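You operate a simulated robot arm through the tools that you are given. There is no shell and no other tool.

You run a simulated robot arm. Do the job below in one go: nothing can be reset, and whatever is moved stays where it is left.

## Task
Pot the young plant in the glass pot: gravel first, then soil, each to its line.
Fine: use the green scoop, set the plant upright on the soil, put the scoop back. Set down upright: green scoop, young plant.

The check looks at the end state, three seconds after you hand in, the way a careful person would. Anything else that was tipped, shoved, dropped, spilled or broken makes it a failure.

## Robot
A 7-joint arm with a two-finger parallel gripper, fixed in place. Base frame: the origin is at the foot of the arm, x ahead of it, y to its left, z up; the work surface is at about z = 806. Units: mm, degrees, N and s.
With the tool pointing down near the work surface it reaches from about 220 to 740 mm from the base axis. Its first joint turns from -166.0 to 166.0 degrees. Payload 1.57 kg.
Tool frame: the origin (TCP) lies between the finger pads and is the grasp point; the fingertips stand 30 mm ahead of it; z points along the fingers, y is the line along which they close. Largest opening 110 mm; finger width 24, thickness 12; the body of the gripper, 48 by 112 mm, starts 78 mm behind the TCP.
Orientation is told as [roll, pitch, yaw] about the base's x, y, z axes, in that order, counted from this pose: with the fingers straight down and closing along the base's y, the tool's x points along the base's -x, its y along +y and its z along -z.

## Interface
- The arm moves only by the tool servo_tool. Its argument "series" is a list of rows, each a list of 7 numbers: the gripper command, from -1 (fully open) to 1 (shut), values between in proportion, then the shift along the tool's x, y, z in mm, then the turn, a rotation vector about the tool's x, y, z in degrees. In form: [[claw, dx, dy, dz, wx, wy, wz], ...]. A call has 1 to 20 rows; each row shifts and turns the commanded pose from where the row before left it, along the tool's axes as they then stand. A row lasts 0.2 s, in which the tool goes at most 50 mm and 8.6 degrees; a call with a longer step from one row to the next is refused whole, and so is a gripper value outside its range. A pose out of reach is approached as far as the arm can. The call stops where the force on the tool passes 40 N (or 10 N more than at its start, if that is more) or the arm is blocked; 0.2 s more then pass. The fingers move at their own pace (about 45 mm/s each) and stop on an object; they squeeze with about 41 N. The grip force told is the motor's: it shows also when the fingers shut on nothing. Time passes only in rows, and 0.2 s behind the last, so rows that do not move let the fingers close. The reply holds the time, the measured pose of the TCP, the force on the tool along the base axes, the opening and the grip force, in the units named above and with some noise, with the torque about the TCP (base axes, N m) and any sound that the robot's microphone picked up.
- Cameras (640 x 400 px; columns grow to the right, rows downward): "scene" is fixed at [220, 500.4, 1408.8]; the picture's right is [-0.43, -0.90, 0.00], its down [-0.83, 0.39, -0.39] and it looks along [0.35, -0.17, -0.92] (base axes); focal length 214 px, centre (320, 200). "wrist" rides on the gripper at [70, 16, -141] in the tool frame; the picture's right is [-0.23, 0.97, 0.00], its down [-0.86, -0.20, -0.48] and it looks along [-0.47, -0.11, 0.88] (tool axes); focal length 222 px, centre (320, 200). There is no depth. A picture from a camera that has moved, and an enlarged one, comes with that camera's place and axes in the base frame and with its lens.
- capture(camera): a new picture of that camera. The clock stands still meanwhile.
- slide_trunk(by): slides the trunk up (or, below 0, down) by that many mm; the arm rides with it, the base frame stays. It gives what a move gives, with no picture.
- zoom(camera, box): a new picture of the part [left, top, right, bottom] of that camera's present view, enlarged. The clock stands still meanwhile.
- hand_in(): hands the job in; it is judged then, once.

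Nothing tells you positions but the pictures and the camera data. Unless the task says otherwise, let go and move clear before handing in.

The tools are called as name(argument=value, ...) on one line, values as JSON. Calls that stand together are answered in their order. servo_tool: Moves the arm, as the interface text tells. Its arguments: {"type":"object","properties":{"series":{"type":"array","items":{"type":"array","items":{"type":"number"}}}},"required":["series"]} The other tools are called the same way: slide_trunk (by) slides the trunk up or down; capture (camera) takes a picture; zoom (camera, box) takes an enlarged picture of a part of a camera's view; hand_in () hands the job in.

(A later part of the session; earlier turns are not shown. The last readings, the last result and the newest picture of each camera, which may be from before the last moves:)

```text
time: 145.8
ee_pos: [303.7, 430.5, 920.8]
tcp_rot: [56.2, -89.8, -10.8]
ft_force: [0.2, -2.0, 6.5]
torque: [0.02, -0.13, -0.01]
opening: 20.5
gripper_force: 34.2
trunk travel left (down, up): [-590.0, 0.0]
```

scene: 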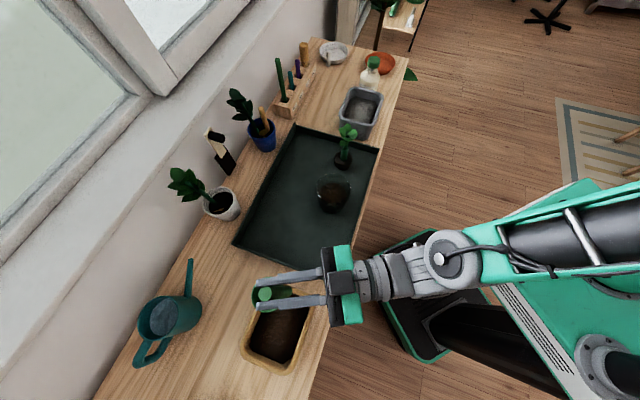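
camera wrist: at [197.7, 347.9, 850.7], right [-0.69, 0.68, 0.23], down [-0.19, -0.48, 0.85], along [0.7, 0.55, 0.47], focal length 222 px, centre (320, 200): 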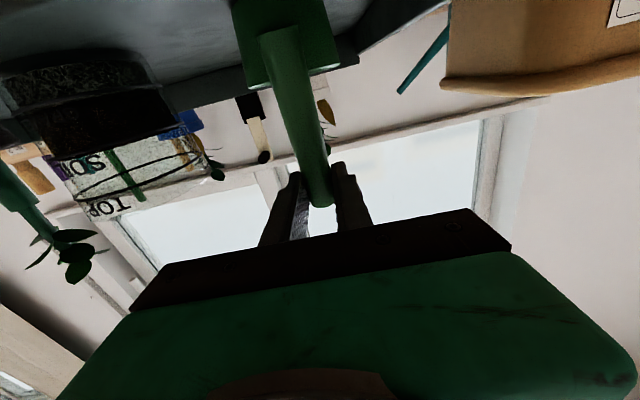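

Resting on the tray with light contact. Releasing slowly.

servo_tool(series=[[0.6, 0, 0, 0, 0, 0, 0], [0.5, 0, 0, 0, 0, 0, 0], [0.3, 0, 0, 0, 0, 0, 0], [0.0, 0, 0, 0, 0, 0, 0], [-0.27, 0, 0, 0, 0, 0, 0], [-0.27, 0, 0, 0, 0, 0, 0]])

zoom(camera="scene", box=[295, 220, 350, 265])

```text
time: 147.2
ee_pos: [302.8, 428.9, 920.8]
tcp_rot: [34.2, -89.7, 11.2]
ft_force: [-0.2, 0.1, 0.0]
torque: [0.0, -0.04, 0.01]
opening: 69.9
gripper_force: 0.1
trunk travel left (down, up): [-590.0, 0.0]
```

```text
8.89 times, centred on (322, 242) of scene
camera zoom: at [220.0, 500.4, 1408.8], right [-0.43, -0.9, 0.0], down [-0.83, 0.39, -0.39], along [0.35, -0.17, -0.92], focal length 1906 px, centre (298, -178)
```

zoom: 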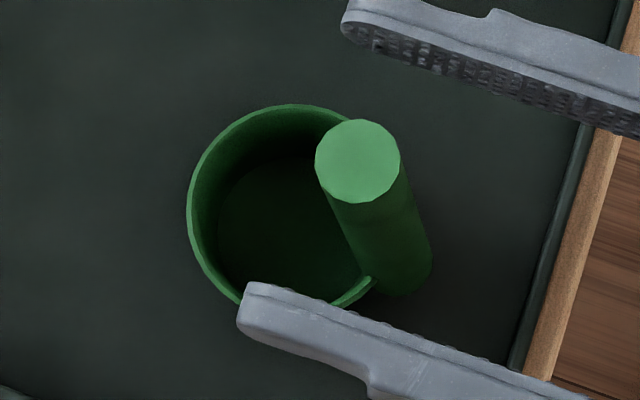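

The scoop stands upright in its original place. Retreating straight up in careful steps.

servo_tool(series=[[-0.27, -10, 0, 0, 0, 0, 0], [-0.27, -15, 0, 0, 0, 0, 0], [-0.27, -15, 0, 0, 0, 0, 0], [-0.27, -15, 0, 0, 0, 0, 0], [-0.27, 0, 0, 0, 0, 0, 0]])

```text
time: 148.4
ee_pos: [305.2, 429.7, 974.5]
tcp_rot: [33.5, -89.7, 11.8]
ft_force: [0.0, -0.2, 0.5]
torque: [0.04, 0.0, 0.01]
opening: 69.9
gripper_force: 0.0
trunk travel left (down, up): [-590.0, 0.0]
```

Clear of the scoop. Next is the plant: stem near (526, 271), root ball top z≈855, bare stem from 855 to about 900, leaves above that. I'll approach the stem horizontally from the robot's side; first backing inward and moving right.

servo_tool(series=[[-0.27, -10, -15, 0, 0, 0, 0], [-0.27, -10, -30, 0, 0, 0, 0], [-0.27, -10, -40, -10, 2, 0, 0], [-0.27, -10, -40, -15, 4, 0, 0], [-0.27, 0, -40, -15, 4, 0, 0], [-0.27, 0, 0, 0, 0, 0, 0]])

capture(camera="scene")

```text
time: 149.7
ee_pos: [404.4, 340.3, 1080.8]
tcp_rot: [142.2, -79.2, -105.9]
ft_force: [-0.7, 0.3, -0.4]
torque: [-0.04, -0.02, -0.03]
opening: 69.9
gripper_force: 0.1
out of reach, approached as far as the arm can: row 5
trunk travel left (down, up): [-590.0, 0.0]
stopped in row 6: the arm was blocked; the commanded pose is now the measured one
```

```text
taken
```

scene: 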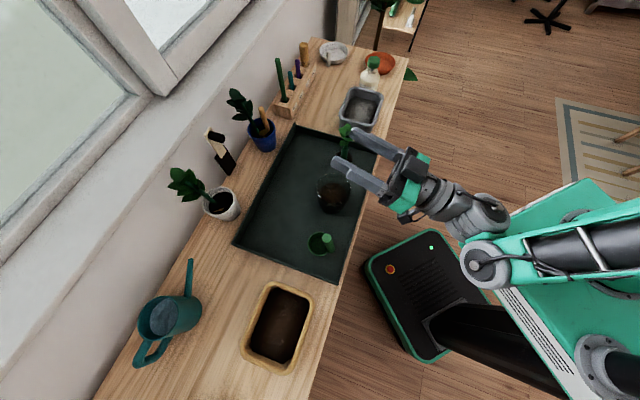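

The arm got folded into a limit again, in free air and touching nothing. With the hand empty, I'll turn the tool to point straight down here to restore a natural arm posture.

servo_tool(series=[[-0.27, 0, 0, 5, 0, 8, 0], [-0.27, 0, 0, 5, 0, 8, 0], [-0.27, 0, 0, 5, 0, 8, 0], [-0.27, 0, 0, 0, 0, 8, 0], [-0.27, 0, 0, 0, 0, 8, 0], [-0.27, 0, 0, 0, 0, 8, 0], [-0.27, 0, 0, 0, 0, 8, 0], [-0.27, 0, 0, 0, 0, 8, 0], [-0.27, 0, 0, 0, 0, 8, 0], [-0.27, 0, 0, 0, 0, 8, 0], [-0.27, 0, 0, 0, 0, 8, 0], [-0.27, 0, 0, 0, 0, 8, 0], [-0.27, 0, 0, 0, 0, 0, 0]])

capture(camera="scene")

```text
time: 152.5
ee_pos: [416.6, 348.5, 1080.5]
tcp_rot: [6.7, -2.4, 36.5]
ft_force: [-0.6, 0.2, -0.4]
torque: [0.0, -0.01, 0.0]
opening: 69.9
gripper_force: 0.0
trunk travel left (down, up): [-590.0, 0.0]
```

```text
taken
```

scene: 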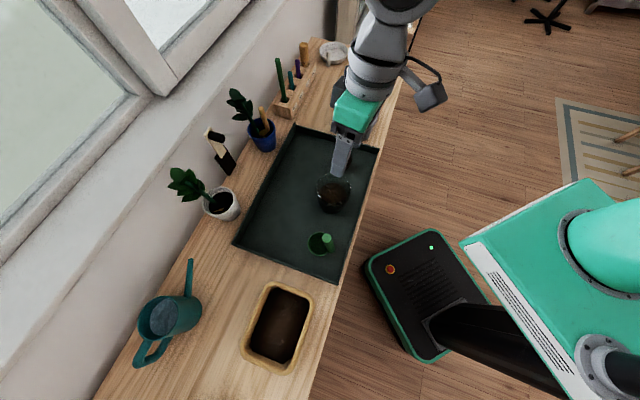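

The posture is back to natural and everything on the table is undisturbed. I'll move out above the plant at safe height, open wide, and then tilt to horizontal there.

servo_tool(series=[[-1, -10.6, -31.9, -12, 6.7, 0, 0], [-1, -10.6, -31.9, -12, 0, 0, 0], [-1, -10.6, -31.9, -12, 0, 0, 0], [-1, -10.6, -31.9, -12, 0, 0, 0], [-1, 0, 0, 0, 0, 0, 0]])

capture(camera="wrist")

zoom(camera="scene", box=[300, 90, 400, 190])

```text
time: 153.7
ee_pos: [524.4, 270.8, 1126.3]
tcp_rot: [-0.1, -2.5, 36.5]
ft_force: [-0.5, 1.3, 0.0]
torque: [-0.03, 0.01, -0.02]
opening: 109.9
gripper_force: 0.1
trunk travel left (down, up): [-590.0, 0.0]
```

```text
taken
camera wrist: at [453.9, 238.4, 1264.3], right [-0.4, 0.92, 0.01], down [0.79, 0.34, 0.52], along [0.47, 0.21, -0.86], focal length 222 px, centre (320, 200)
```

wrist: 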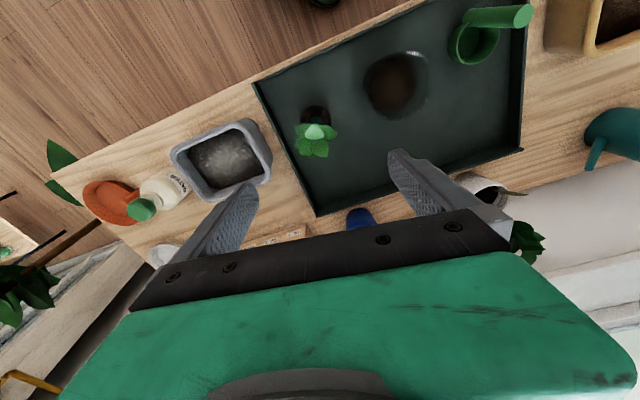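

```text
4.00 times, centred on (350, 140) of scene
camera zoom: at [220.0, 500.4, 1408.8], right [-0.43, -0.9, 0.0], down [-0.83, 0.39, -0.39], along [0.35, -0.17, -0.92], focal length 858 px, centre (200, 440)
```

zoom: 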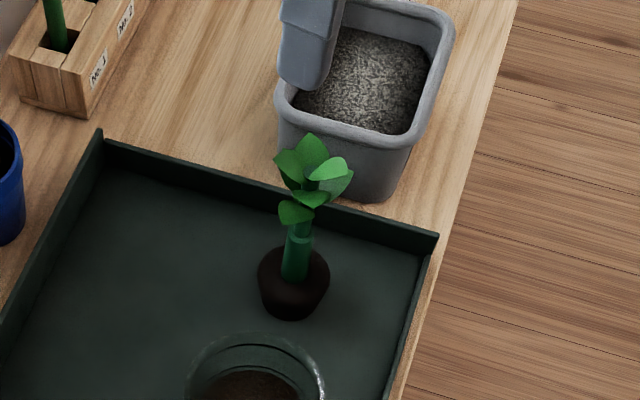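

Good view of the plant from above. Zooming to fix its position.

zoom(camera="wrist", box=[270, 80, 370, 180])

zoom(camera="scene", box=[325, 115, 365, 175])

```text
4.00 times, centred on (320, 130) of wrist
camera zoom: at [453.9, 238.4, 1264.3], right [-0.4, 0.92, 0.01], down [0.79, 0.34, 0.52], along [0.47, 0.21, -0.86], focal length 888 px, centre (320, 480)
```

zoom: 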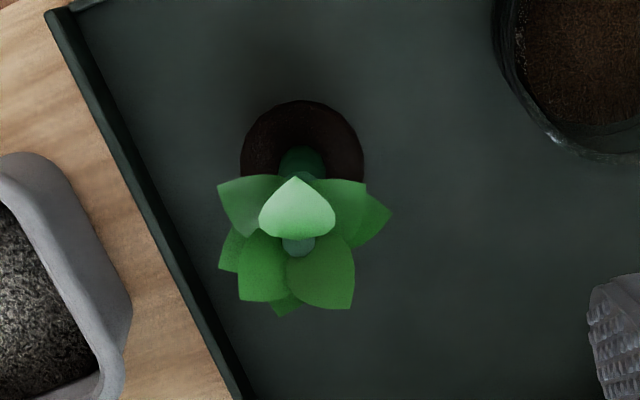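

```text
6.67 times, centred on (345, 145) of scene
camera zoom: at [220.0, 500.4, 1408.8], right [-0.43, -0.9, 0.0], down [-0.83, 0.39, -0.39], along [0.35, -0.17, -0.92], focal length 1430 px, centre (153, 567)
```

zoom: 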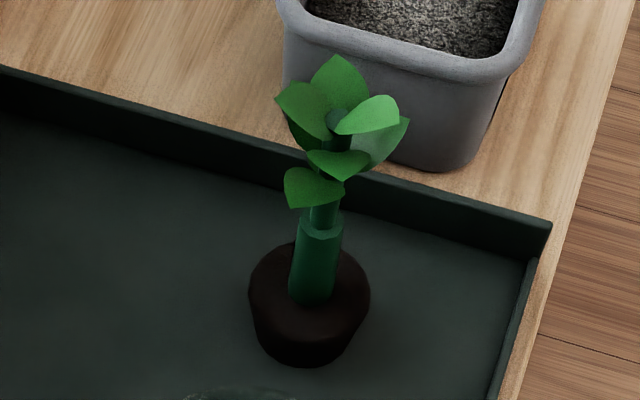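

Triangulated: plant axis ≈ (534, 267), root ball top z≈833, bare stem (≈21 mm thick) from 833 to about 888. Now tilting the tool to nearly horizontal (10° downwards) above the plant.

servo_tool(series=[[-1, 0, 0, 0, 0, -7.75, 0], [-1, 0, 0, 0, 0, -7.75, 0], [-1, 0, 0, 0, 0, -7.75, 0], [-1, 0, 0, 0, 0, -7.75, 0], [-1, 0, 0, 0, 0, -7.75, 0], [-1, 0, 0, 0, 0, -7.75, 0], [-1, 0, 0, 0, 0, -7.75, 0], [-1, 0, 0, 0, 0, -7.75, 0], [-1, 0, 0, 0, 0, -7.75, 0], [-1, 0, 0, 0, 0, -7.75, 0], [-1, 0, 0, 0, 0, 0, 0]])

capture(camera="scene")

```text
time: 156.1
ee_pos: [524.5, 270.7, 1126.2]
tcp_rot: [-0.5, -80.1, 36.9]
ft_force: [0.0, 0.4, 0.1]
torque: [0.01, -0.01, -0.04]
opening: 110.0
gripper_force: 0.1
trunk travel left (down, up): [-590.0, 0.0]
```

```text
taken
```

scene: 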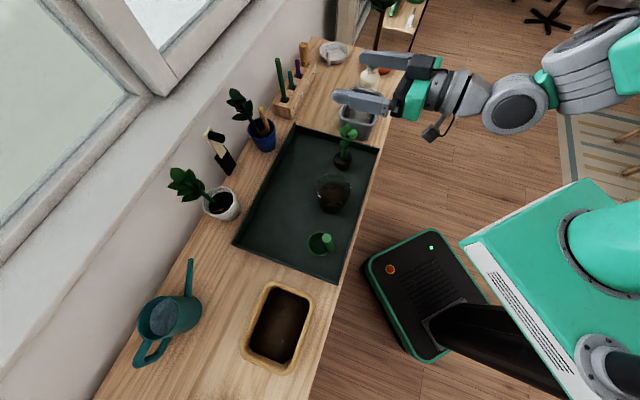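

The posture is good. Aligning over the stem and descending partway with the fingers wide open around the leaves.

servo_tool(series=[[-1, -0.9, -8.7, 5.3, 0, 0, 0], [-1, 29.5, 0, 5.2, 0, 0, 0], [-1, 29.5, 0, 5.2, 0, 0, 0], [-1, 0, 0, 0, 0, 0, 0]])

zoom(camera="scene", box=[300, 70, 420, 190])

capture(camera="wrist")

```text
time: 157.1
ee_pos: [534.6, 265.5, 1066.3]
tcp_rot: [-0.6, -80.0, 37.0]
ft_force: [0.2, -0.5, -0.2]
torque: [0.02, 0.02, 0.02]
opening: 109.9
gripper_force: 0.2
trunk travel left (down, up): [-590.0, 0.0]
```

```text
3.33 times, centred on (360, 130) of scene
camera zoom: at [220.0, 500.4, 1408.8], right [-0.43, -0.9, 0.0], down [-0.83, 0.39, -0.39], along [0.35, -0.17, -0.92], focal length 715 px, centre (187, 433)
```

zoom: 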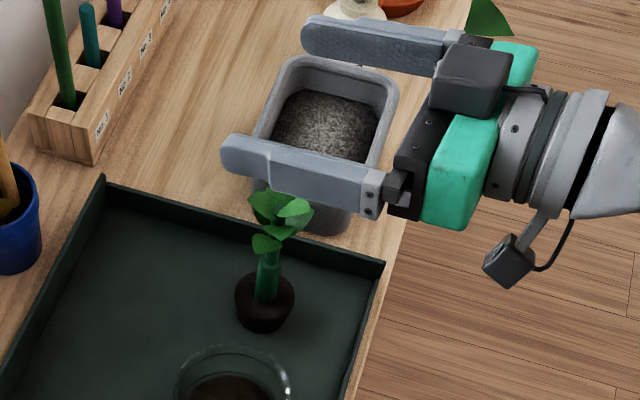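

```text
taken
camera wrist: at [402.4, 189.3, 1020.7], right [-0.55, 0.81, 0.22], down [-0.14, -0.35, 0.93], along [0.82, 0.47, 0.31], focal length 222 px, centre (320, 200)
```

wrist: 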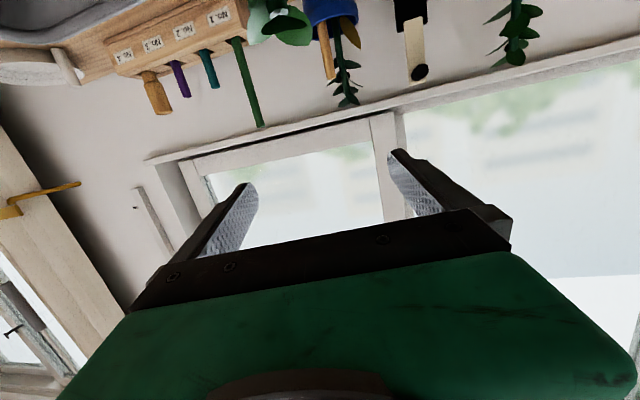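

The leaves line up with the middle of the gripper. Descending further in steps.

servo_tool(series=[[-1, 24.6, 0, 4.3, 0, 0, 0], [-1, 24.6, 0, 4.3, 0, 0, 0], [-1, 24.6, 0, 4.3, 0, 0, 0], [-1, 0, 0, 0, 0, 0, 0]])

zoom(camera="scene", box=[310, 80, 410, 180])

capture(camera="wrist")

```text
time: 158.1
ee_pos: [534.3, 265.7, 991.8]
tcp_rot: [-0.4, -80.0, 36.9]
ft_force: [-0.8, 0.2, 0.6]
torque: [0.04, -0.02, -0.02]
opening: 109.9
gripper_force: 0.0
trunk travel left (down, up): [-590.0, 0.0]
```

```text
4.00 times, centred on (360, 130) of scene
camera zoom: at [220.0, 500.4, 1408.8], right [-0.43, -0.9, 0.0], down [-0.83, 0.39, -0.39], along [0.35, -0.17, -0.92], focal length 858 px, centre (160, 480)
```

zoom: 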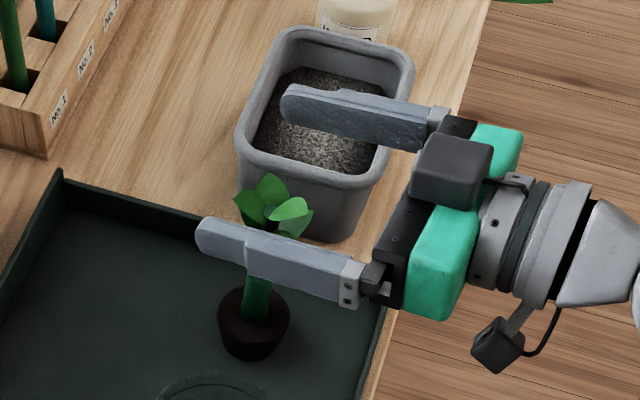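

```text
taken
camera wrist: at [403.0, 188.8, 945.8], right [-0.55, 0.81, 0.22], down [-0.14, -0.35, 0.93], along [0.82, 0.47, 0.31], focal length 222 px, centre (320, 200)
```

wrist: 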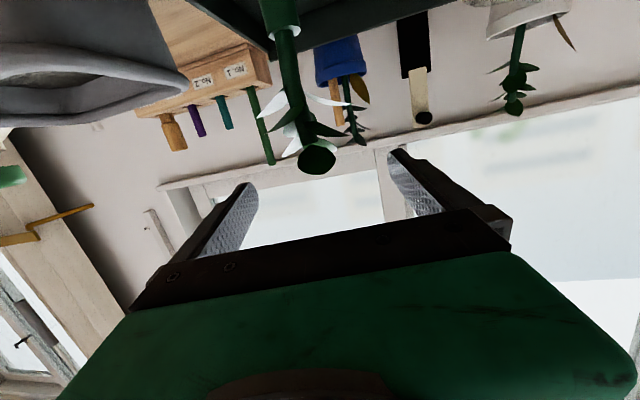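

The plant is centred between the fingers. Continuing down to stem height.

servo_tool(series=[[-1, 24.6, 0, 4.3, 0, 0, 0], [-1, 24.6, 0, 4.3, 0, 0, 0], [-1, 24.6, 0, 4.3, 0, 0, 0], [-1, 20, 0, 3.5, 0, 0, 0], [-1, 0, 0, 0, 0, 0, 0]])

zoom(camera="scene", box=[310, 100, 400, 190])

capture(camera="wrist")

```text
time: 159.3
ee_pos: [535.9, 265.6, 893.0]
tcp_rot: [-0.5, -80.0, 36.7]
ft_force: [0.9, -1.0, -0.3]
torque: [-0.01, 0.0, -0.01]
opening: 109.9
gripper_force: 0.0
trunk travel left (down, up): [-590.0, 0.0]
```

```text
4.44 times, centred on (355, 145) of scene
camera zoom: at [220.0, 500.4, 1408.8], right [-0.43, -0.9, 0.0], down [-0.83, 0.39, -0.39], along [0.35, -0.17, -0.92], focal length 953 px, centre (164, 444)
```

zoom: 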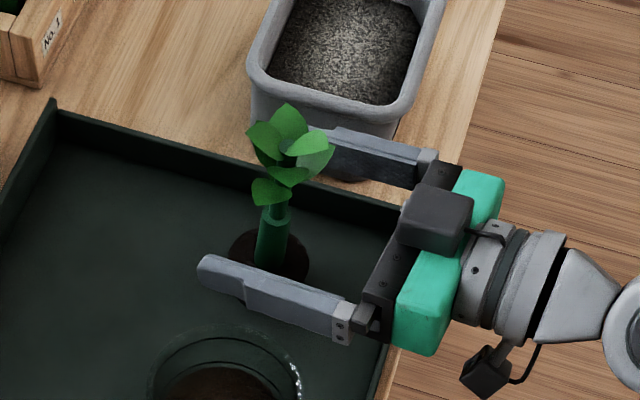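

```text
taken
camera wrist: at [404.0, 188.8, 848.3], right [-0.55, 0.81, 0.22], down [-0.14, -0.35, 0.93], along [0.82, 0.47, 0.31], focal length 222 px, centre (320, 200)
```

wrist: 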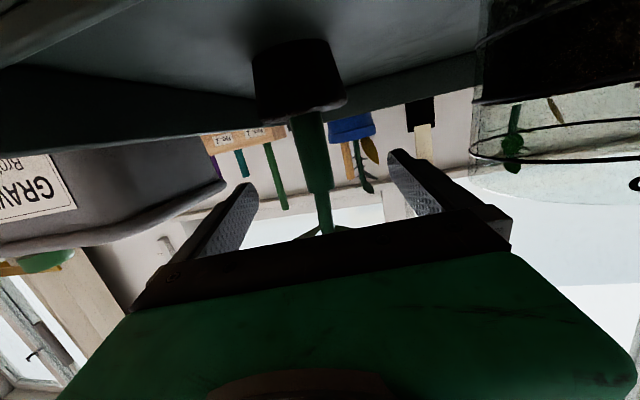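

Stem centred between the fingers. Going 20 mm lower onto the bare stem and closing gently.

servo_tool(series=[[-1, 10, 0, 1.7, 0, 0, 0], [-1, 9.7, 0, 1.7, 0, 0, 0], [-0.6, 0, 0, 0, 0, 0, 0], [-0.2, 0, 0, 0, 0, 0, 0], [0.2, 0, 0, 0, 0, 0, 0], [0.4, 0, 0, 0, 0, 0, 0], [0.5, 0, 0, 0, 0, 0, 0], [0.6, 0, 0, 0, 0, 0, 0], [0.7, 0, 0, 0, 0, 0, 0], [1, 0, 0, 0, 0, 0, 0], [1, 0, 0, 0, 0, 0, 0]])

zoom(camera="scene", box=[310, 100, 400, 190])

capture(camera="wrist")

```text
time: 161.7
ee_pos: [535.2, 265.2, 875.0]
tcp_rot: [-0.5, -80.1, 37.0]
ft_force: [-0.1, 1.2, -0.2]
torque: [0.05, 0.0, -0.02]
opening: 20.1
gripper_force: 33.8
trunk travel left (down, up): [-590.0, 0.0]
```

```text
4.44 times, centred on (355, 145) of scene
camera zoom: at [220.0, 500.4, 1408.8], right [-0.43, -0.9, 0.0], down [-0.83, 0.39, -0.39], along [0.35, -0.17, -0.92], focal length 953 px, centre (164, 444)
```

zoom: 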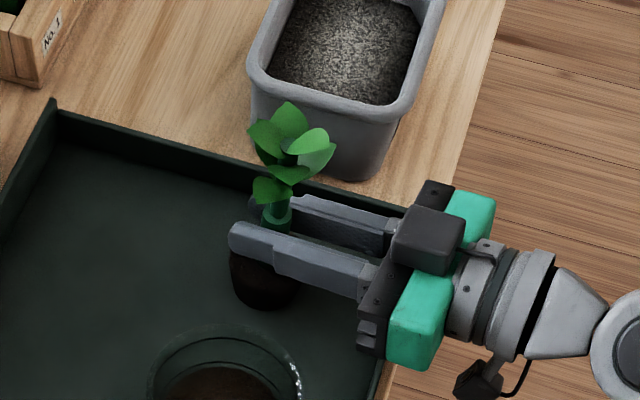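

```text
taken
camera wrist: at [403.1, 188.6, 829.6], right [-0.55, 0.81, 0.22], down [-0.14, -0.35, 0.93], along [0.82, 0.48, 0.31], focal length 222 px, centre (320, 200)
```

wrist: 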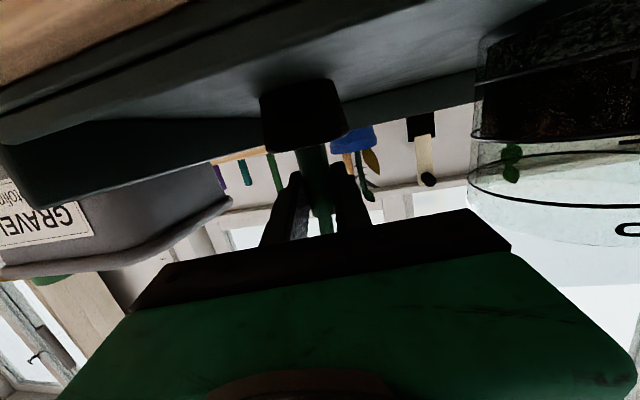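

Stem gripped. This pose also gives a low side view of the pot, so I'll use it to double-check the soil level.

zoom(camera="wrist", box=[460, 20, 640, 220])

zoom(camera="wrist", box=[465, 90, 565, 170])

```text
2.00 times, centred on (550, 120) of wrist
camera zoom: at [403.1, 188.6, 829.6], right [-0.55, 0.81, 0.22], down [-0.14, -0.35, 0.93], along [0.82, 0.48, 0.31], focal length 444 px, centre (-140, 360)
```

zoom: 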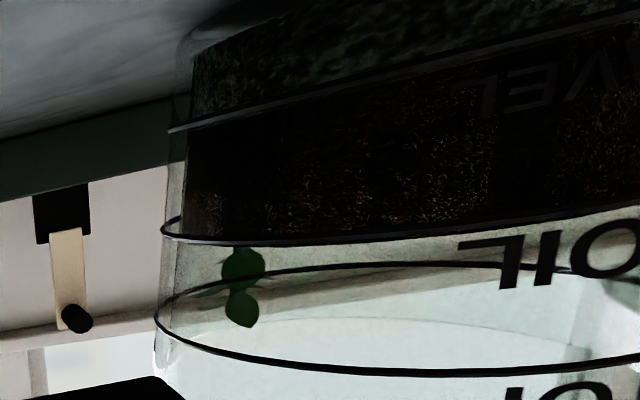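

```text
5.00 times, centred on (515, 130) of wrist
camera zoom: at [403.1, 188.6, 829.6], right [-0.55, 0.81, 0.22], down [-0.14, -0.35, 0.93], along [0.82, 0.48, 0.31], focal length 1111 px, centre (-655, 550)
```

zoom: 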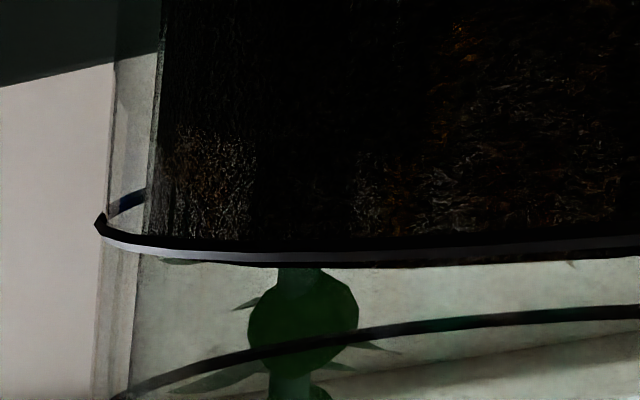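

The soil is right at its ring (about 2 mm at most above). Now lifting the plant straight up.

servo_tool(series=[[1, -5, 0, -0.9, 0, 0, 0], [1, -12, 0, -2.1, 0, 0, 0], [1, -20, 0, -3.5, 0, 0, 0], [1, -24.6, 0, -4.3, 0, 0, 0], [1, -24.6, 0, -4.3, 0, 0, 0], [1, -24.6, 0, -4.3, 0, 0, 0], [1, -12, 0, -2.1, 0, 0, 0], [1, 0, 0, 0, 0, 0, 0]])

zoom(camera="scene", box=[290, 70, 420, 200])

capture(camera="wrist")

```text
time: 163.5
ee_pos: [533.1, 265.5, 1002.7]
tcp_rot: [-0.4, -80.0, 36.8]
ft_force: [-0.1, 0.5, -1.4]
torque: [0.0, 0.05, 0.01]
opening: 19.8
gripper_force: 33.6
trunk travel left (down, up): [-590.0, 0.0]
```

```text
3.08 times, centred on (355, 135) of scene
camera zoom: at [220.0, 500.4, 1408.8], right [-0.43, -0.9, 0.0], down [-0.83, 0.39, -0.39], along [0.35, -0.17, -0.92], focal length 660 px, centre (212, 400)
```

zoom: 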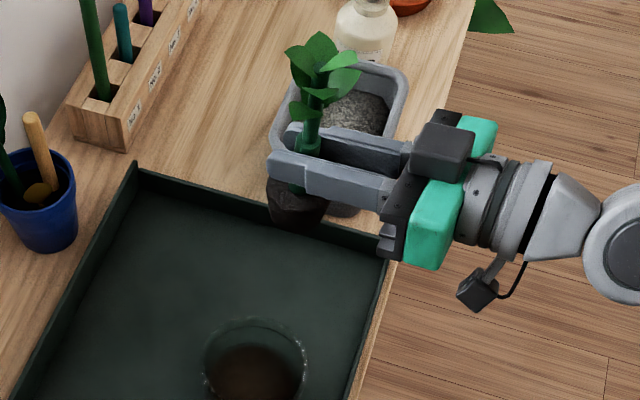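

```text
taken
camera wrist: at [402.1, 188.8, 956.6], right [-0.55, 0.81, 0.22], down [-0.14, -0.35, 0.93], along [0.82, 0.48, 0.31], focal length 222 px, centre (320, 200)
```

wrist: 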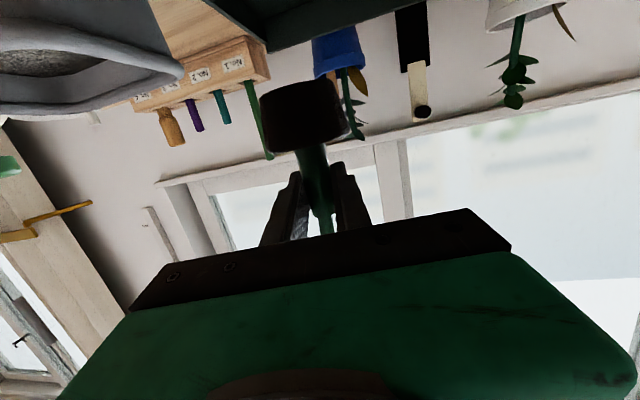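

The plant hangs upright and steady. Moving it sideways to above the pot.

servo_tool(series=[[1, 0.49, 14, -2.8, 0, 0, 0], [1, 0.98, 28, -5.6, 0, 0, 0], [1, 1.2, 34, -6.7, 0, 0, 0], [1, 1.2, 34, -6.7, 0, 0, 0], [1, 0.7, 20, -4, 0, 0, 0], [1, 0.2, 6.5, -1.3, 0, 0, 0], [1, 0, 0, 0, 0, 0, 0]])

zoom(camera="scene", box=[290, 110, 400, 230])

capture(camera="wrist")

```text
time: 165.1
ee_pos: [430.6, 358.2, 1000.2]
tcp_rot: [-0.4, -80.1, 36.9]
ft_force: [-0.5, 0.1, -0.7]
torque: [-0.03, -0.02, 0.02]
opening: 19.7
gripper_force: 33.9
trunk travel left (down, up): [-590.0, 0.0]
```

```text
3.33 times, centred on (345, 170) of scene
camera zoom: at [220.0, 500.4, 1408.8], right [-0.43, -0.9, 0.0], down [-0.83, 0.39, -0.39], along [0.35, -0.17, -0.92], focal length 715 px, centre (237, 300)
```

zoom: 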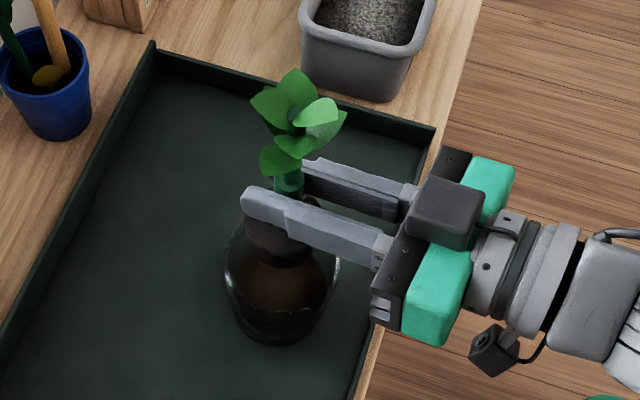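

```text
taken
camera wrist: at [299.1, 282.1, 954.8], right [-0.55, 0.81, 0.22], down [-0.14, -0.35, 0.93], along [0.82, 0.47, 0.31], focal length 222 px, centre (320, 200)
```

wrist: 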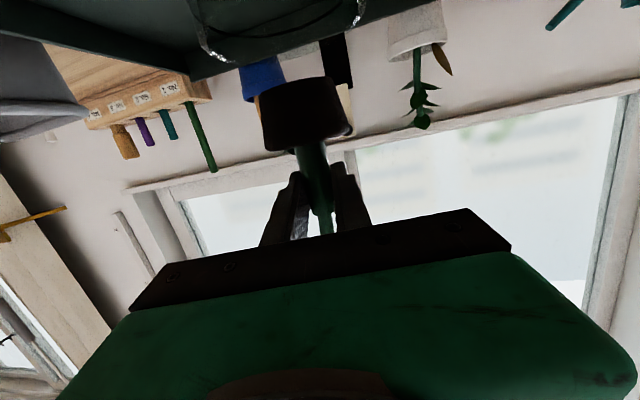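

Let me check the alignment between root ball and pot opening more precisely before lowering.

zoom(camera="wrist", box=[180, 0, 400, 140])

zoom(camera="scene", box=[315, 160, 365, 220])

```text
2.86 times, centred on (290, 70) of wrist
camera zoom: at [299.1, 282.1, 954.8], right [-0.55, 0.81, 0.22], down [-0.14, -0.35, 0.93], along [0.82, 0.47, 0.31], focal length 635 px, centre (406, 571)
```

zoom: 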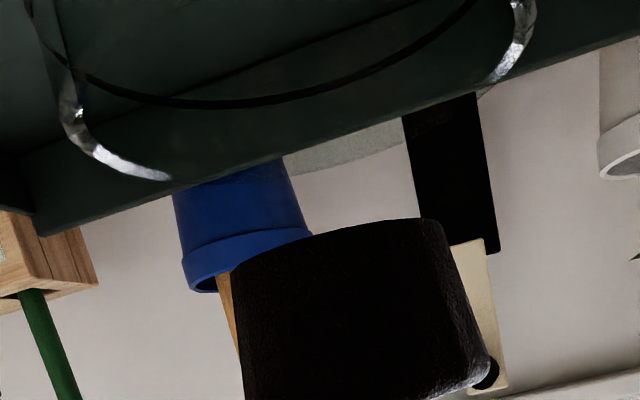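

```text
6.67 times, centred on (340, 190) of scene
camera zoom: at [220.0, 500.4, 1408.8], right [-0.43, -0.9, 0.0], down [-0.83, 0.39, -0.39], along [0.35, -0.17, -0.92], focal length 1430 px, centre (187, 267)
```

zoom: 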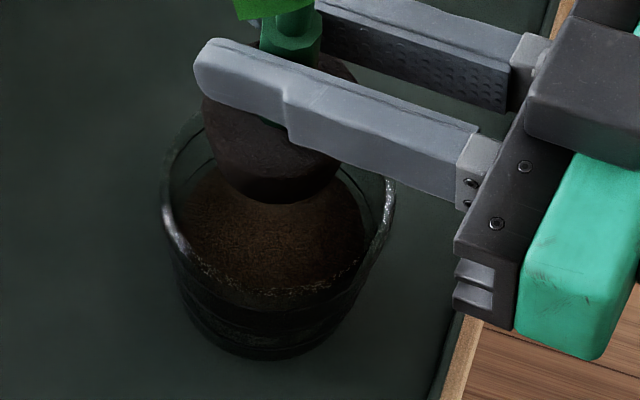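

Root ball and pot are aligned within a couple of millimetres. Lowering the plant into the pot.

servo_tool(series=[[1, 10, 0, 1.7, 0, 0, 0], [1, 17, 0, 3, 0, 0, 0], [1, 17, 0, 3, 0, 0, 0], [1, 12, 0, 2.1, 0, 0, 0], [1, 0, 0, 0, 0, 0, 0]])

zoom(camera="scene", box=[300, 140, 380, 220])

zoom(camera="wrist", box=[160, 0, 420, 160])

```text
time: 166.3
ee_pos: [429.9, 358.2, 943.3]
tcp_rot: [-0.5, -80.0, 37.0]
ft_force: [0.0, -0.4, -1.2]
torque: [0.01, 0.02, 0.01]
opening: 19.6
gripper_force: 34.2
trunk travel left (down, up): [-590.0, 0.0]
```

```text
5.00 times, centred on (340, 180) of scene
camera zoom: at [220.0, 500.4, 1408.8], right [-0.43, -0.9, 0.0], down [-0.83, 0.39, -0.39], along [0.35, -0.17, -0.92], focal length 1072 px, centre (220, 300)
```

zoom: 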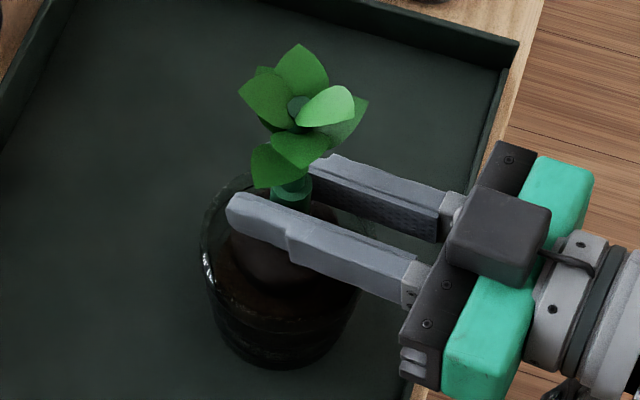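

```text
2.46 times, centred on (290, 80) of wrist
camera zoom: at [298.7, 281.8, 898.1], right [-0.55, 0.81, 0.22], down [-0.14, -0.35, 0.93], along [0.82, 0.47, 0.31], focal length 547 px, centre (394, 495)
```

zoom: 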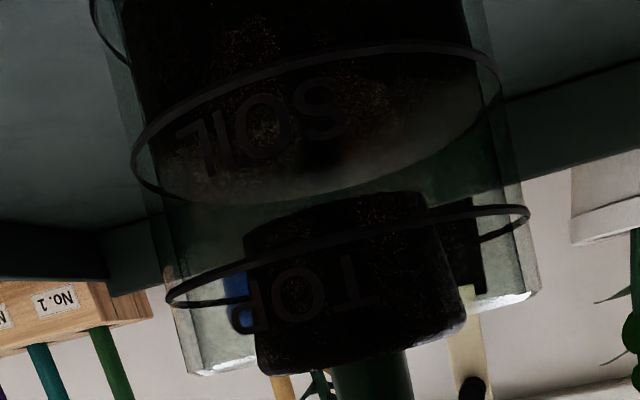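

The root ball is centred inside the pot, about 20 mm above the soil. Lowering the rest slowly until it touches.

servo_tool(series=[[1, 7, 0, 1.2, 0, 0, 0], [1, 5, 0, 0.9, 0, 0, 0], [1, 3, 0, 0.5, 0, 0, 0], [1, 0, 0, 0, 0, 0, 0]])

zoom(camera="wrist", box=[160, 0, 420, 160])

```text
time: 167.3
ee_pos: [431.6, 358.8, 928.7]
tcp_rot: [-0.5, -80.1, 37.0]
ft_force: [-0.3, 0.8, -1.2]
torque: [0.0, -0.02, 0.0]
opening: 19.9
gripper_force: 34.0
trunk travel left (down, up): [-590.0, 0.0]
```

```text
2.46 times, centred on (290, 80) of wrist
camera zoom: at [299.3, 281.3, 883.3], right [-0.55, 0.81, 0.22], down [-0.14, -0.35, 0.93], along [0.82, 0.47, 0.31], focal length 547 px, centre (394, 495)
```

zoom: 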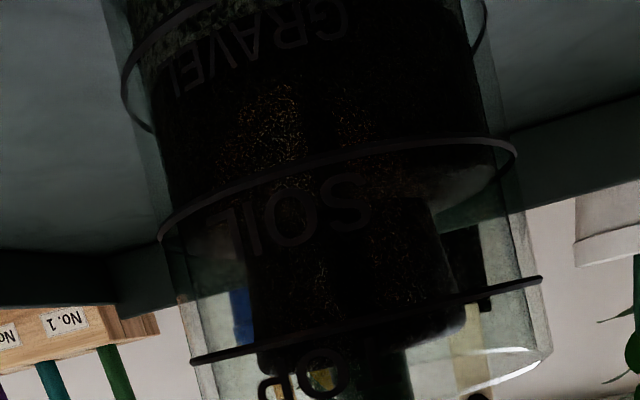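

servo_tool(series=[[1, 1.5, 0, 0.26, 0, 0, 0], [1, 1.5, 0, 0.26, 0, 0, 0], [1, 0, 0, 0, 0, 0, 0]])

```text
time: 168.1
ee_pos: [431.9, 359.2, 926.3]
tcp_rot: [-0.5, -80.1, 36.8]
ft_force: [-0.1, -0.7, 3.5]
torque: [0.11, -0.1, -0.02]
opening: 19.8
gripper_force: 33.9
trunk travel left (down, up): [-590.0, 0.0]
```

It touches the soil (≈4–5 N). One more millimetre to seat it, then a look.

servo_tool(series=[[1, 0.8, 0, 0.14, 0, 0, 0], [1, 0, 0, 0, 0, 0, 0]])

zoom(camera="wrist", box=[160, 0, 420, 160])

zoom(camera="scene", box=[300, 140, 380, 220])

```text
time: 168.7
ee_pos: [432.0, 359.6, 926.0]
tcp_rot: [-0.3, -80.2, 37.0]
ft_force: [1.6, 1.3, 12.1]
torque: [0.11, -0.23, -0.01]
opening: 19.7
gripper_force: 33.4
trunk travel left (down, up): [-590.0, 0.0]
```

```text
2.46 times, centred on (290, 80) of wrist
camera zoom: at [300.0, 282.3, 880.3], right [-0.55, 0.81, 0.22], down [-0.14, -0.35, 0.92], along [0.82, 0.47, 0.31], focal length 547 px, centre (394, 495)
```

zoom: 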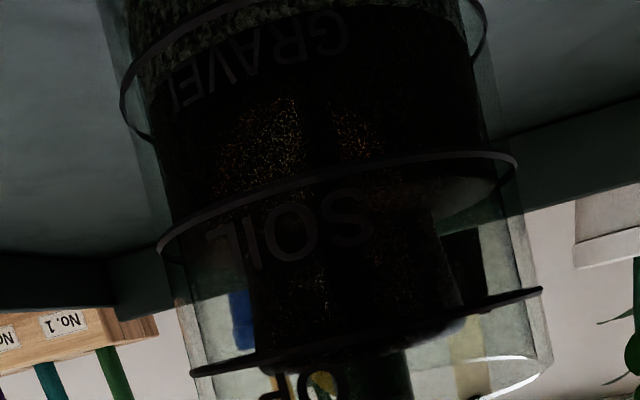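

```text
5.00 times, centred on (340, 180) of scene
camera zoom: at [220.0, 500.4, 1408.8], right [-0.43, -0.9, 0.0], down [-0.83, 0.39, -0.39], along [0.35, -0.17, -0.92], focal length 1072 px, centre (220, 300)
```

zoom: 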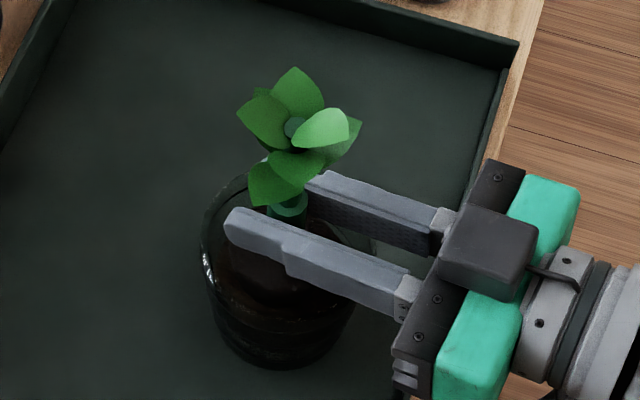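

Plant seated upright on the soil. Easing off the pressure and opening the fingers slowly.

servo_tool(series=[[1, -0.7, 0, -0.12, 0, 0, 0], [0.62, 0, 0, 0, 0, 0, 0], [0.55, 0, 0, 0, 0, 0, 0], [0.4, 0, 0, 0, 0, 0, 0], [0.2, 0, 0, 0, 0, 0, 0], [0, 0, 0, 0, 0, 0, 0], [-0.27, 0, 0, 0, 0, 0, 0], [-0.27, 0, 0, 0, 0, 0, 0]])

zoom(camera="wrist", box=[160, 0, 420, 250])

zoom(camera="scene", box=[300, 140, 380, 220])

```text
time: 170.5
ee_pos: [431.0, 358.5, 925.9]
tcp_rot: [-0.5, -79.9, 37.0]
ft_force: [-0.6, -0.1, 0.0]
torque: [0.0, -0.01, 0.02]
opening: 70.2
gripper_force: 0.3
trunk travel left (down, up): [-590.0, 0.0]
```

```text
1.60 times, centred on (290, 125) of wrist
camera zoom: at [299.6, 281.9, 879.6], right [-0.55, 0.81, 0.22], down [-0.14, -0.35, 0.93], along [0.82, 0.47, 0.31], focal length 355 px, centre (368, 320)
```

zoom: 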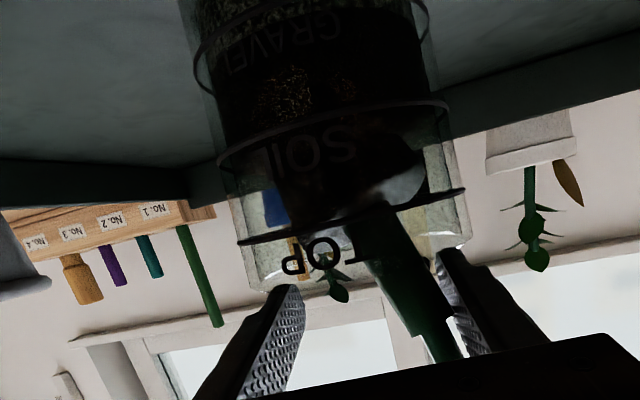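

```text
5.00 times, centred on (340, 180) of scene
camera zoom: at [220.0, 500.4, 1408.8], right [-0.43, -0.9, 0.0], down [-0.83, 0.39, -0.39], along [0.35, -0.17, -0.92], focal length 1072 px, centre (220, 300)
```

zoom: 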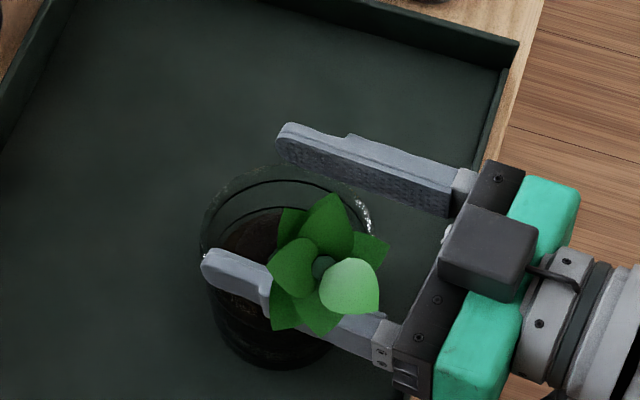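

The plant has leaned over against the left finger after release. I'll hold still and look closely before doing anything.

zoom(camera="scene", box=[310, 150, 370, 220])

zoom(camera="wrist", box=[230, 20, 370, 150])

zoom(camera="wrist", box=[250, 100, 420, 240])

```text
5.71 times, centred on (340, 185) of scene
camera zoom: at [220.0, 500.4, 1408.8], right [-0.43, -0.9, 0.0], down [-0.83, 0.39, -0.39], along [0.35, -0.17, -0.92], focal length 1226 px, centre (206, 286)
```

zoom: 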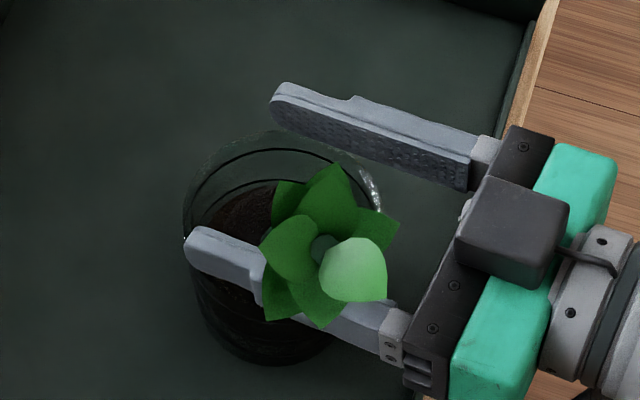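

```text
3.08 times, centred on (300, 85) of wrist
camera zoom: at [299.6, 281.9, 879.6], right [-0.55, 0.81, 0.22], down [-0.14, -0.35, 0.93], along [0.82, 0.47, 0.31], focal length 684 px, centre (382, 554)
```

zoom: 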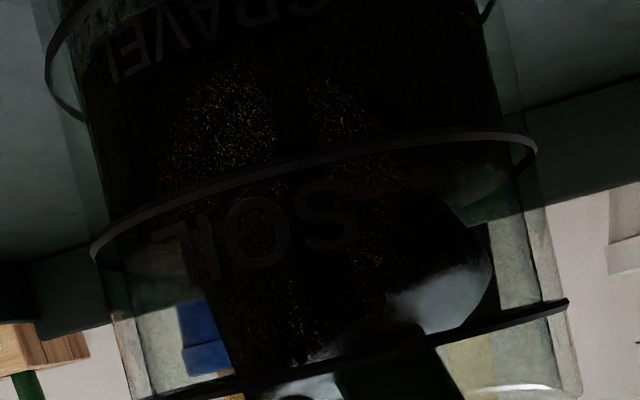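

```text
2.86 times, centred on (335, 170) of wrist
camera zoom: at [299.6, 281.9, 879.6], right [-0.55, 0.81, 0.22], down [-0.14, -0.35, 0.93], along [0.82, 0.47, 0.31], focal length 635 px, centre (277, 286)
```

zoom: 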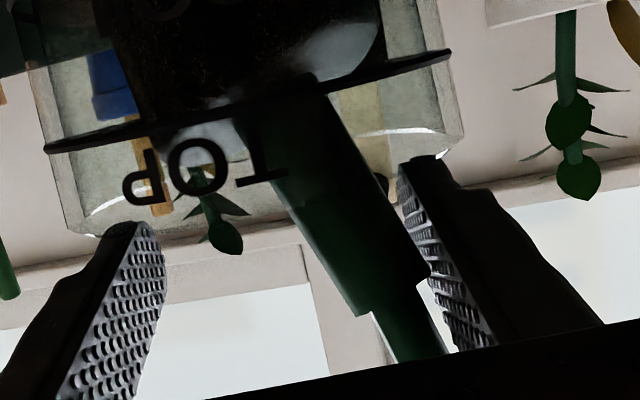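

The plant leans left and towards the robot, held by the left finger. I'll close slowly so the finger pushes the stem back towards upright.

servo_tool(series=[[-0.15, 0, 0, 0, 0, 0, 0], [-0.05, 0, 0, 0, 0, 0, 0], [0.05, 0, 0, 0, 0, 0, 0], [0.15, 0, 0, 0, 0, 0, 0], [0.25, 0, 0, 0, 0, 0, 0], [0.3, 0, 0, 0, 0, 0, 0], [0.3, 0, 0, 0, 0, 0, 0]])

zoom(camera="wrist", box=[160, 0, 420, 250])

zoom(camera="scene", box=[310, 150, 370, 220])

```text
time: 172.1
ee_pos: [432.3, 358.1, 925.0]
tcp_rot: [-0.5, -80.0, 37.0]
ft_force: [0.5, -0.2, 1.0]
torque: [0.0, -0.01, -0.04]
opening: 38.8
gripper_force: 0.2
trunk travel left (down, up): [-590.0, 0.0]
```

```text
1.60 times, centred on (290, 125) of wrist
camera zoom: at [299.6, 281.7, 879.5], right [-0.55, 0.81, 0.22], down [-0.14, -0.35, 0.93], along [0.82, 0.47, 0.31], focal length 355 px, centre (368, 320)
```

zoom: 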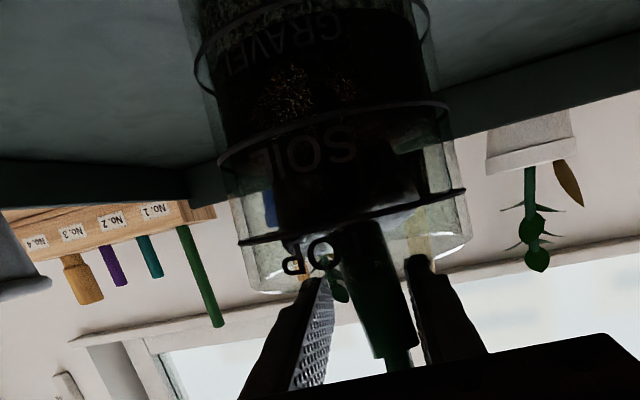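

```text
5.71 times, centred on (340, 185) of scene
camera zoom: at [220.0, 500.4, 1408.8], right [-0.43, -0.9, 0.0], down [-0.83, 0.39, -0.39], along [0.35, -0.17, -0.92], focal length 1226 px, centre (206, 286)
```

zoom: 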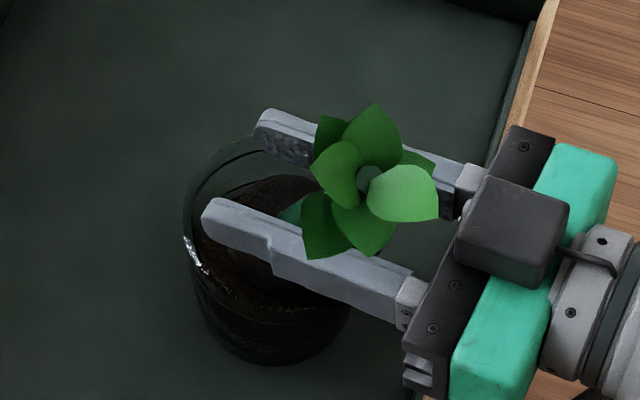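

It now leans straight back towards the robot. I'll grip it, lift it clear, and then correct the lean by pitching the tool.

servo_tool(series=[[0.4, 0, 0, 0, 0, 0, 0], [0.5, 0, 0, 0, 0, 0, 0], [0.6, 0, 0, 0, 0, 0, 0], [0.8, 0, 0, 0, 0, 0, 0], [1, 0, 0, 0, 0, 0, 0], [1, 0, 0, 0, 0, 0, 0]])

zoom(camera="wrist", box=[160, 0, 420, 250])

zoom(camera="scene", box=[310, 150, 370, 220])

```text
time: 173.5
ee_pos: [431.2, 358.5, 924.9]
tcp_rot: [-0.4, -80.0, 37.0]
ft_force: [-0.2, -1.9, 1.5]
torque: [-0.16, -0.04, -0.02]
opening: 19.8
gripper_force: 33.6
trunk travel left (down, up): [-590.0, 0.0]
```

```text
1.60 times, centred on (290, 125) of wrist
camera zoom: at [299.7, 281.6, 879.7], right [-0.55, 0.81, 0.22], down [-0.14, -0.35, 0.93], along [0.82, 0.47, 0.31], focal length 355 px, centre (368, 320)
```

zoom: 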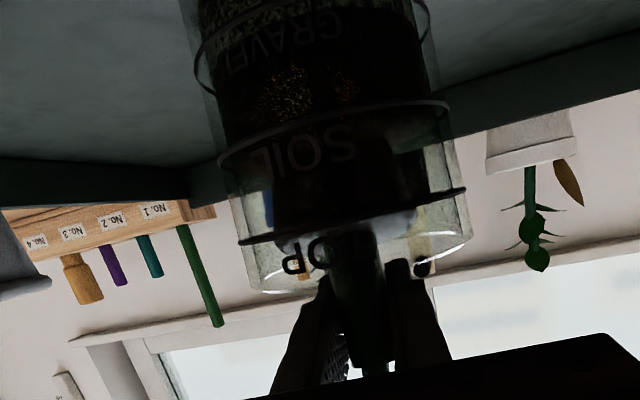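

```text
5.71 times, centred on (340, 185) of scene
camera zoom: at [220.0, 500.4, 1408.8], right [-0.43, -0.9, 0.0], down [-0.83, 0.39, -0.39], along [0.35, -0.17, -0.92], focal length 1226 px, centre (206, 286)
```

zoom: 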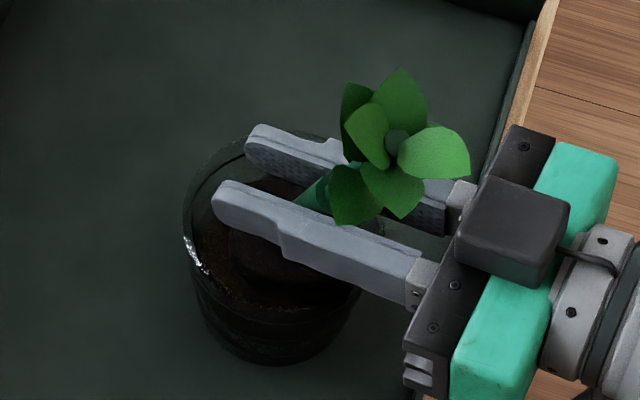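

Gripped. Lifting it slowly out of the pot.

servo_tool(series=[[1, -5, 0, -0.9, 0, 0, 0], [1, -8, 0, -1.4, 0, 0, 0], [1, -10, 0, -1.8, 0, 0, 0], [1, 0, 0, 0, 0, 0, 0]])

zoom(camera="wrist", box=[160, 0, 420, 250])

```text
time: 174.5
ee_pos: [431.4, 358.7, 948.2]
tcp_rot: [-0.5, -80.0, 36.9]
ft_force: [-0.5, 0.1, -1.3]
torque: [0.03, 0.0, -0.01]
opening: 19.7
gripper_force: 34.6
trunk travel left (down, up): [-590.0, 0.0]
```

```text
1.60 times, centred on (290, 125) of wrist
camera zoom: at [300.4, 281.7, 903.5], right [-0.55, 0.81, 0.22], down [-0.14, -0.35, 0.93], along [0.82, 0.48, 0.31], focal length 355 px, centre (368, 320)
```

zoom: 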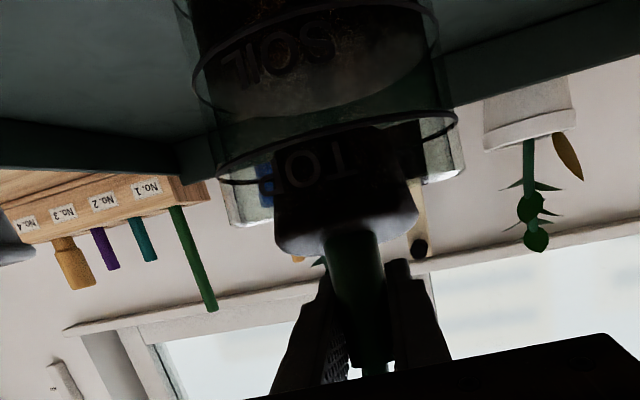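

It is free. I'll examine the soil surface through the glass and see how the plant sits in the grip.

zoom(camera="wrist", box=[220, 0, 360, 80])

zoom(camera="scene", box=[305, 140, 375, 220])

```text
4.57 times, centred on (290, 40) of wrist
camera zoom: at [300.4, 281.7, 903.5], right [-0.55, 0.81, 0.22], down [-0.14, -0.35, 0.93], along [0.82, 0.48, 0.31], focal length 1015 px, centre (457, 931)
```

zoom: 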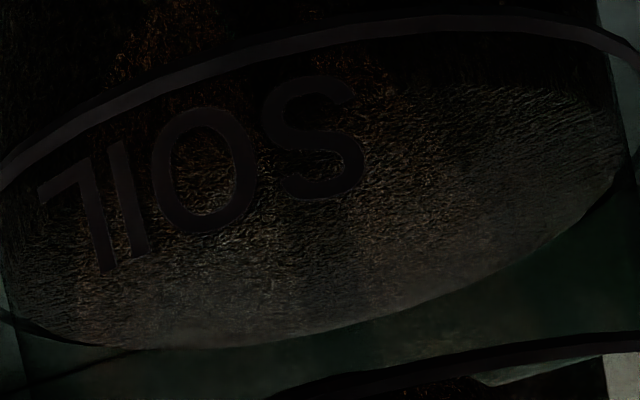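

```text
5.00 times, centred on (340, 180) of scene
camera zoom: at [220.0, 500.4, 1408.8], right [-0.43, -0.9, 0.0], down [-0.83, 0.39, -0.39], along [0.35, -0.17, -0.92], focal length 1072 px, centre (220, 300)
```

zoom: 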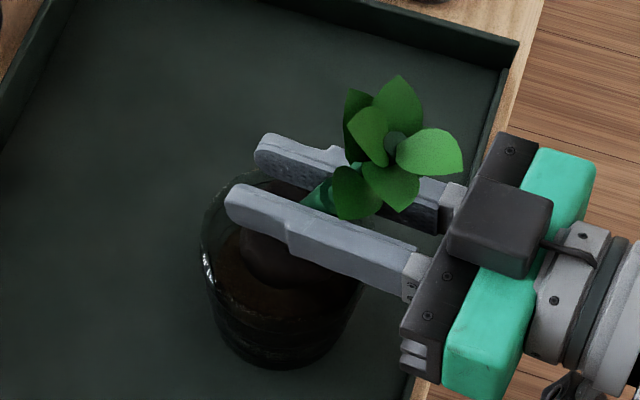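

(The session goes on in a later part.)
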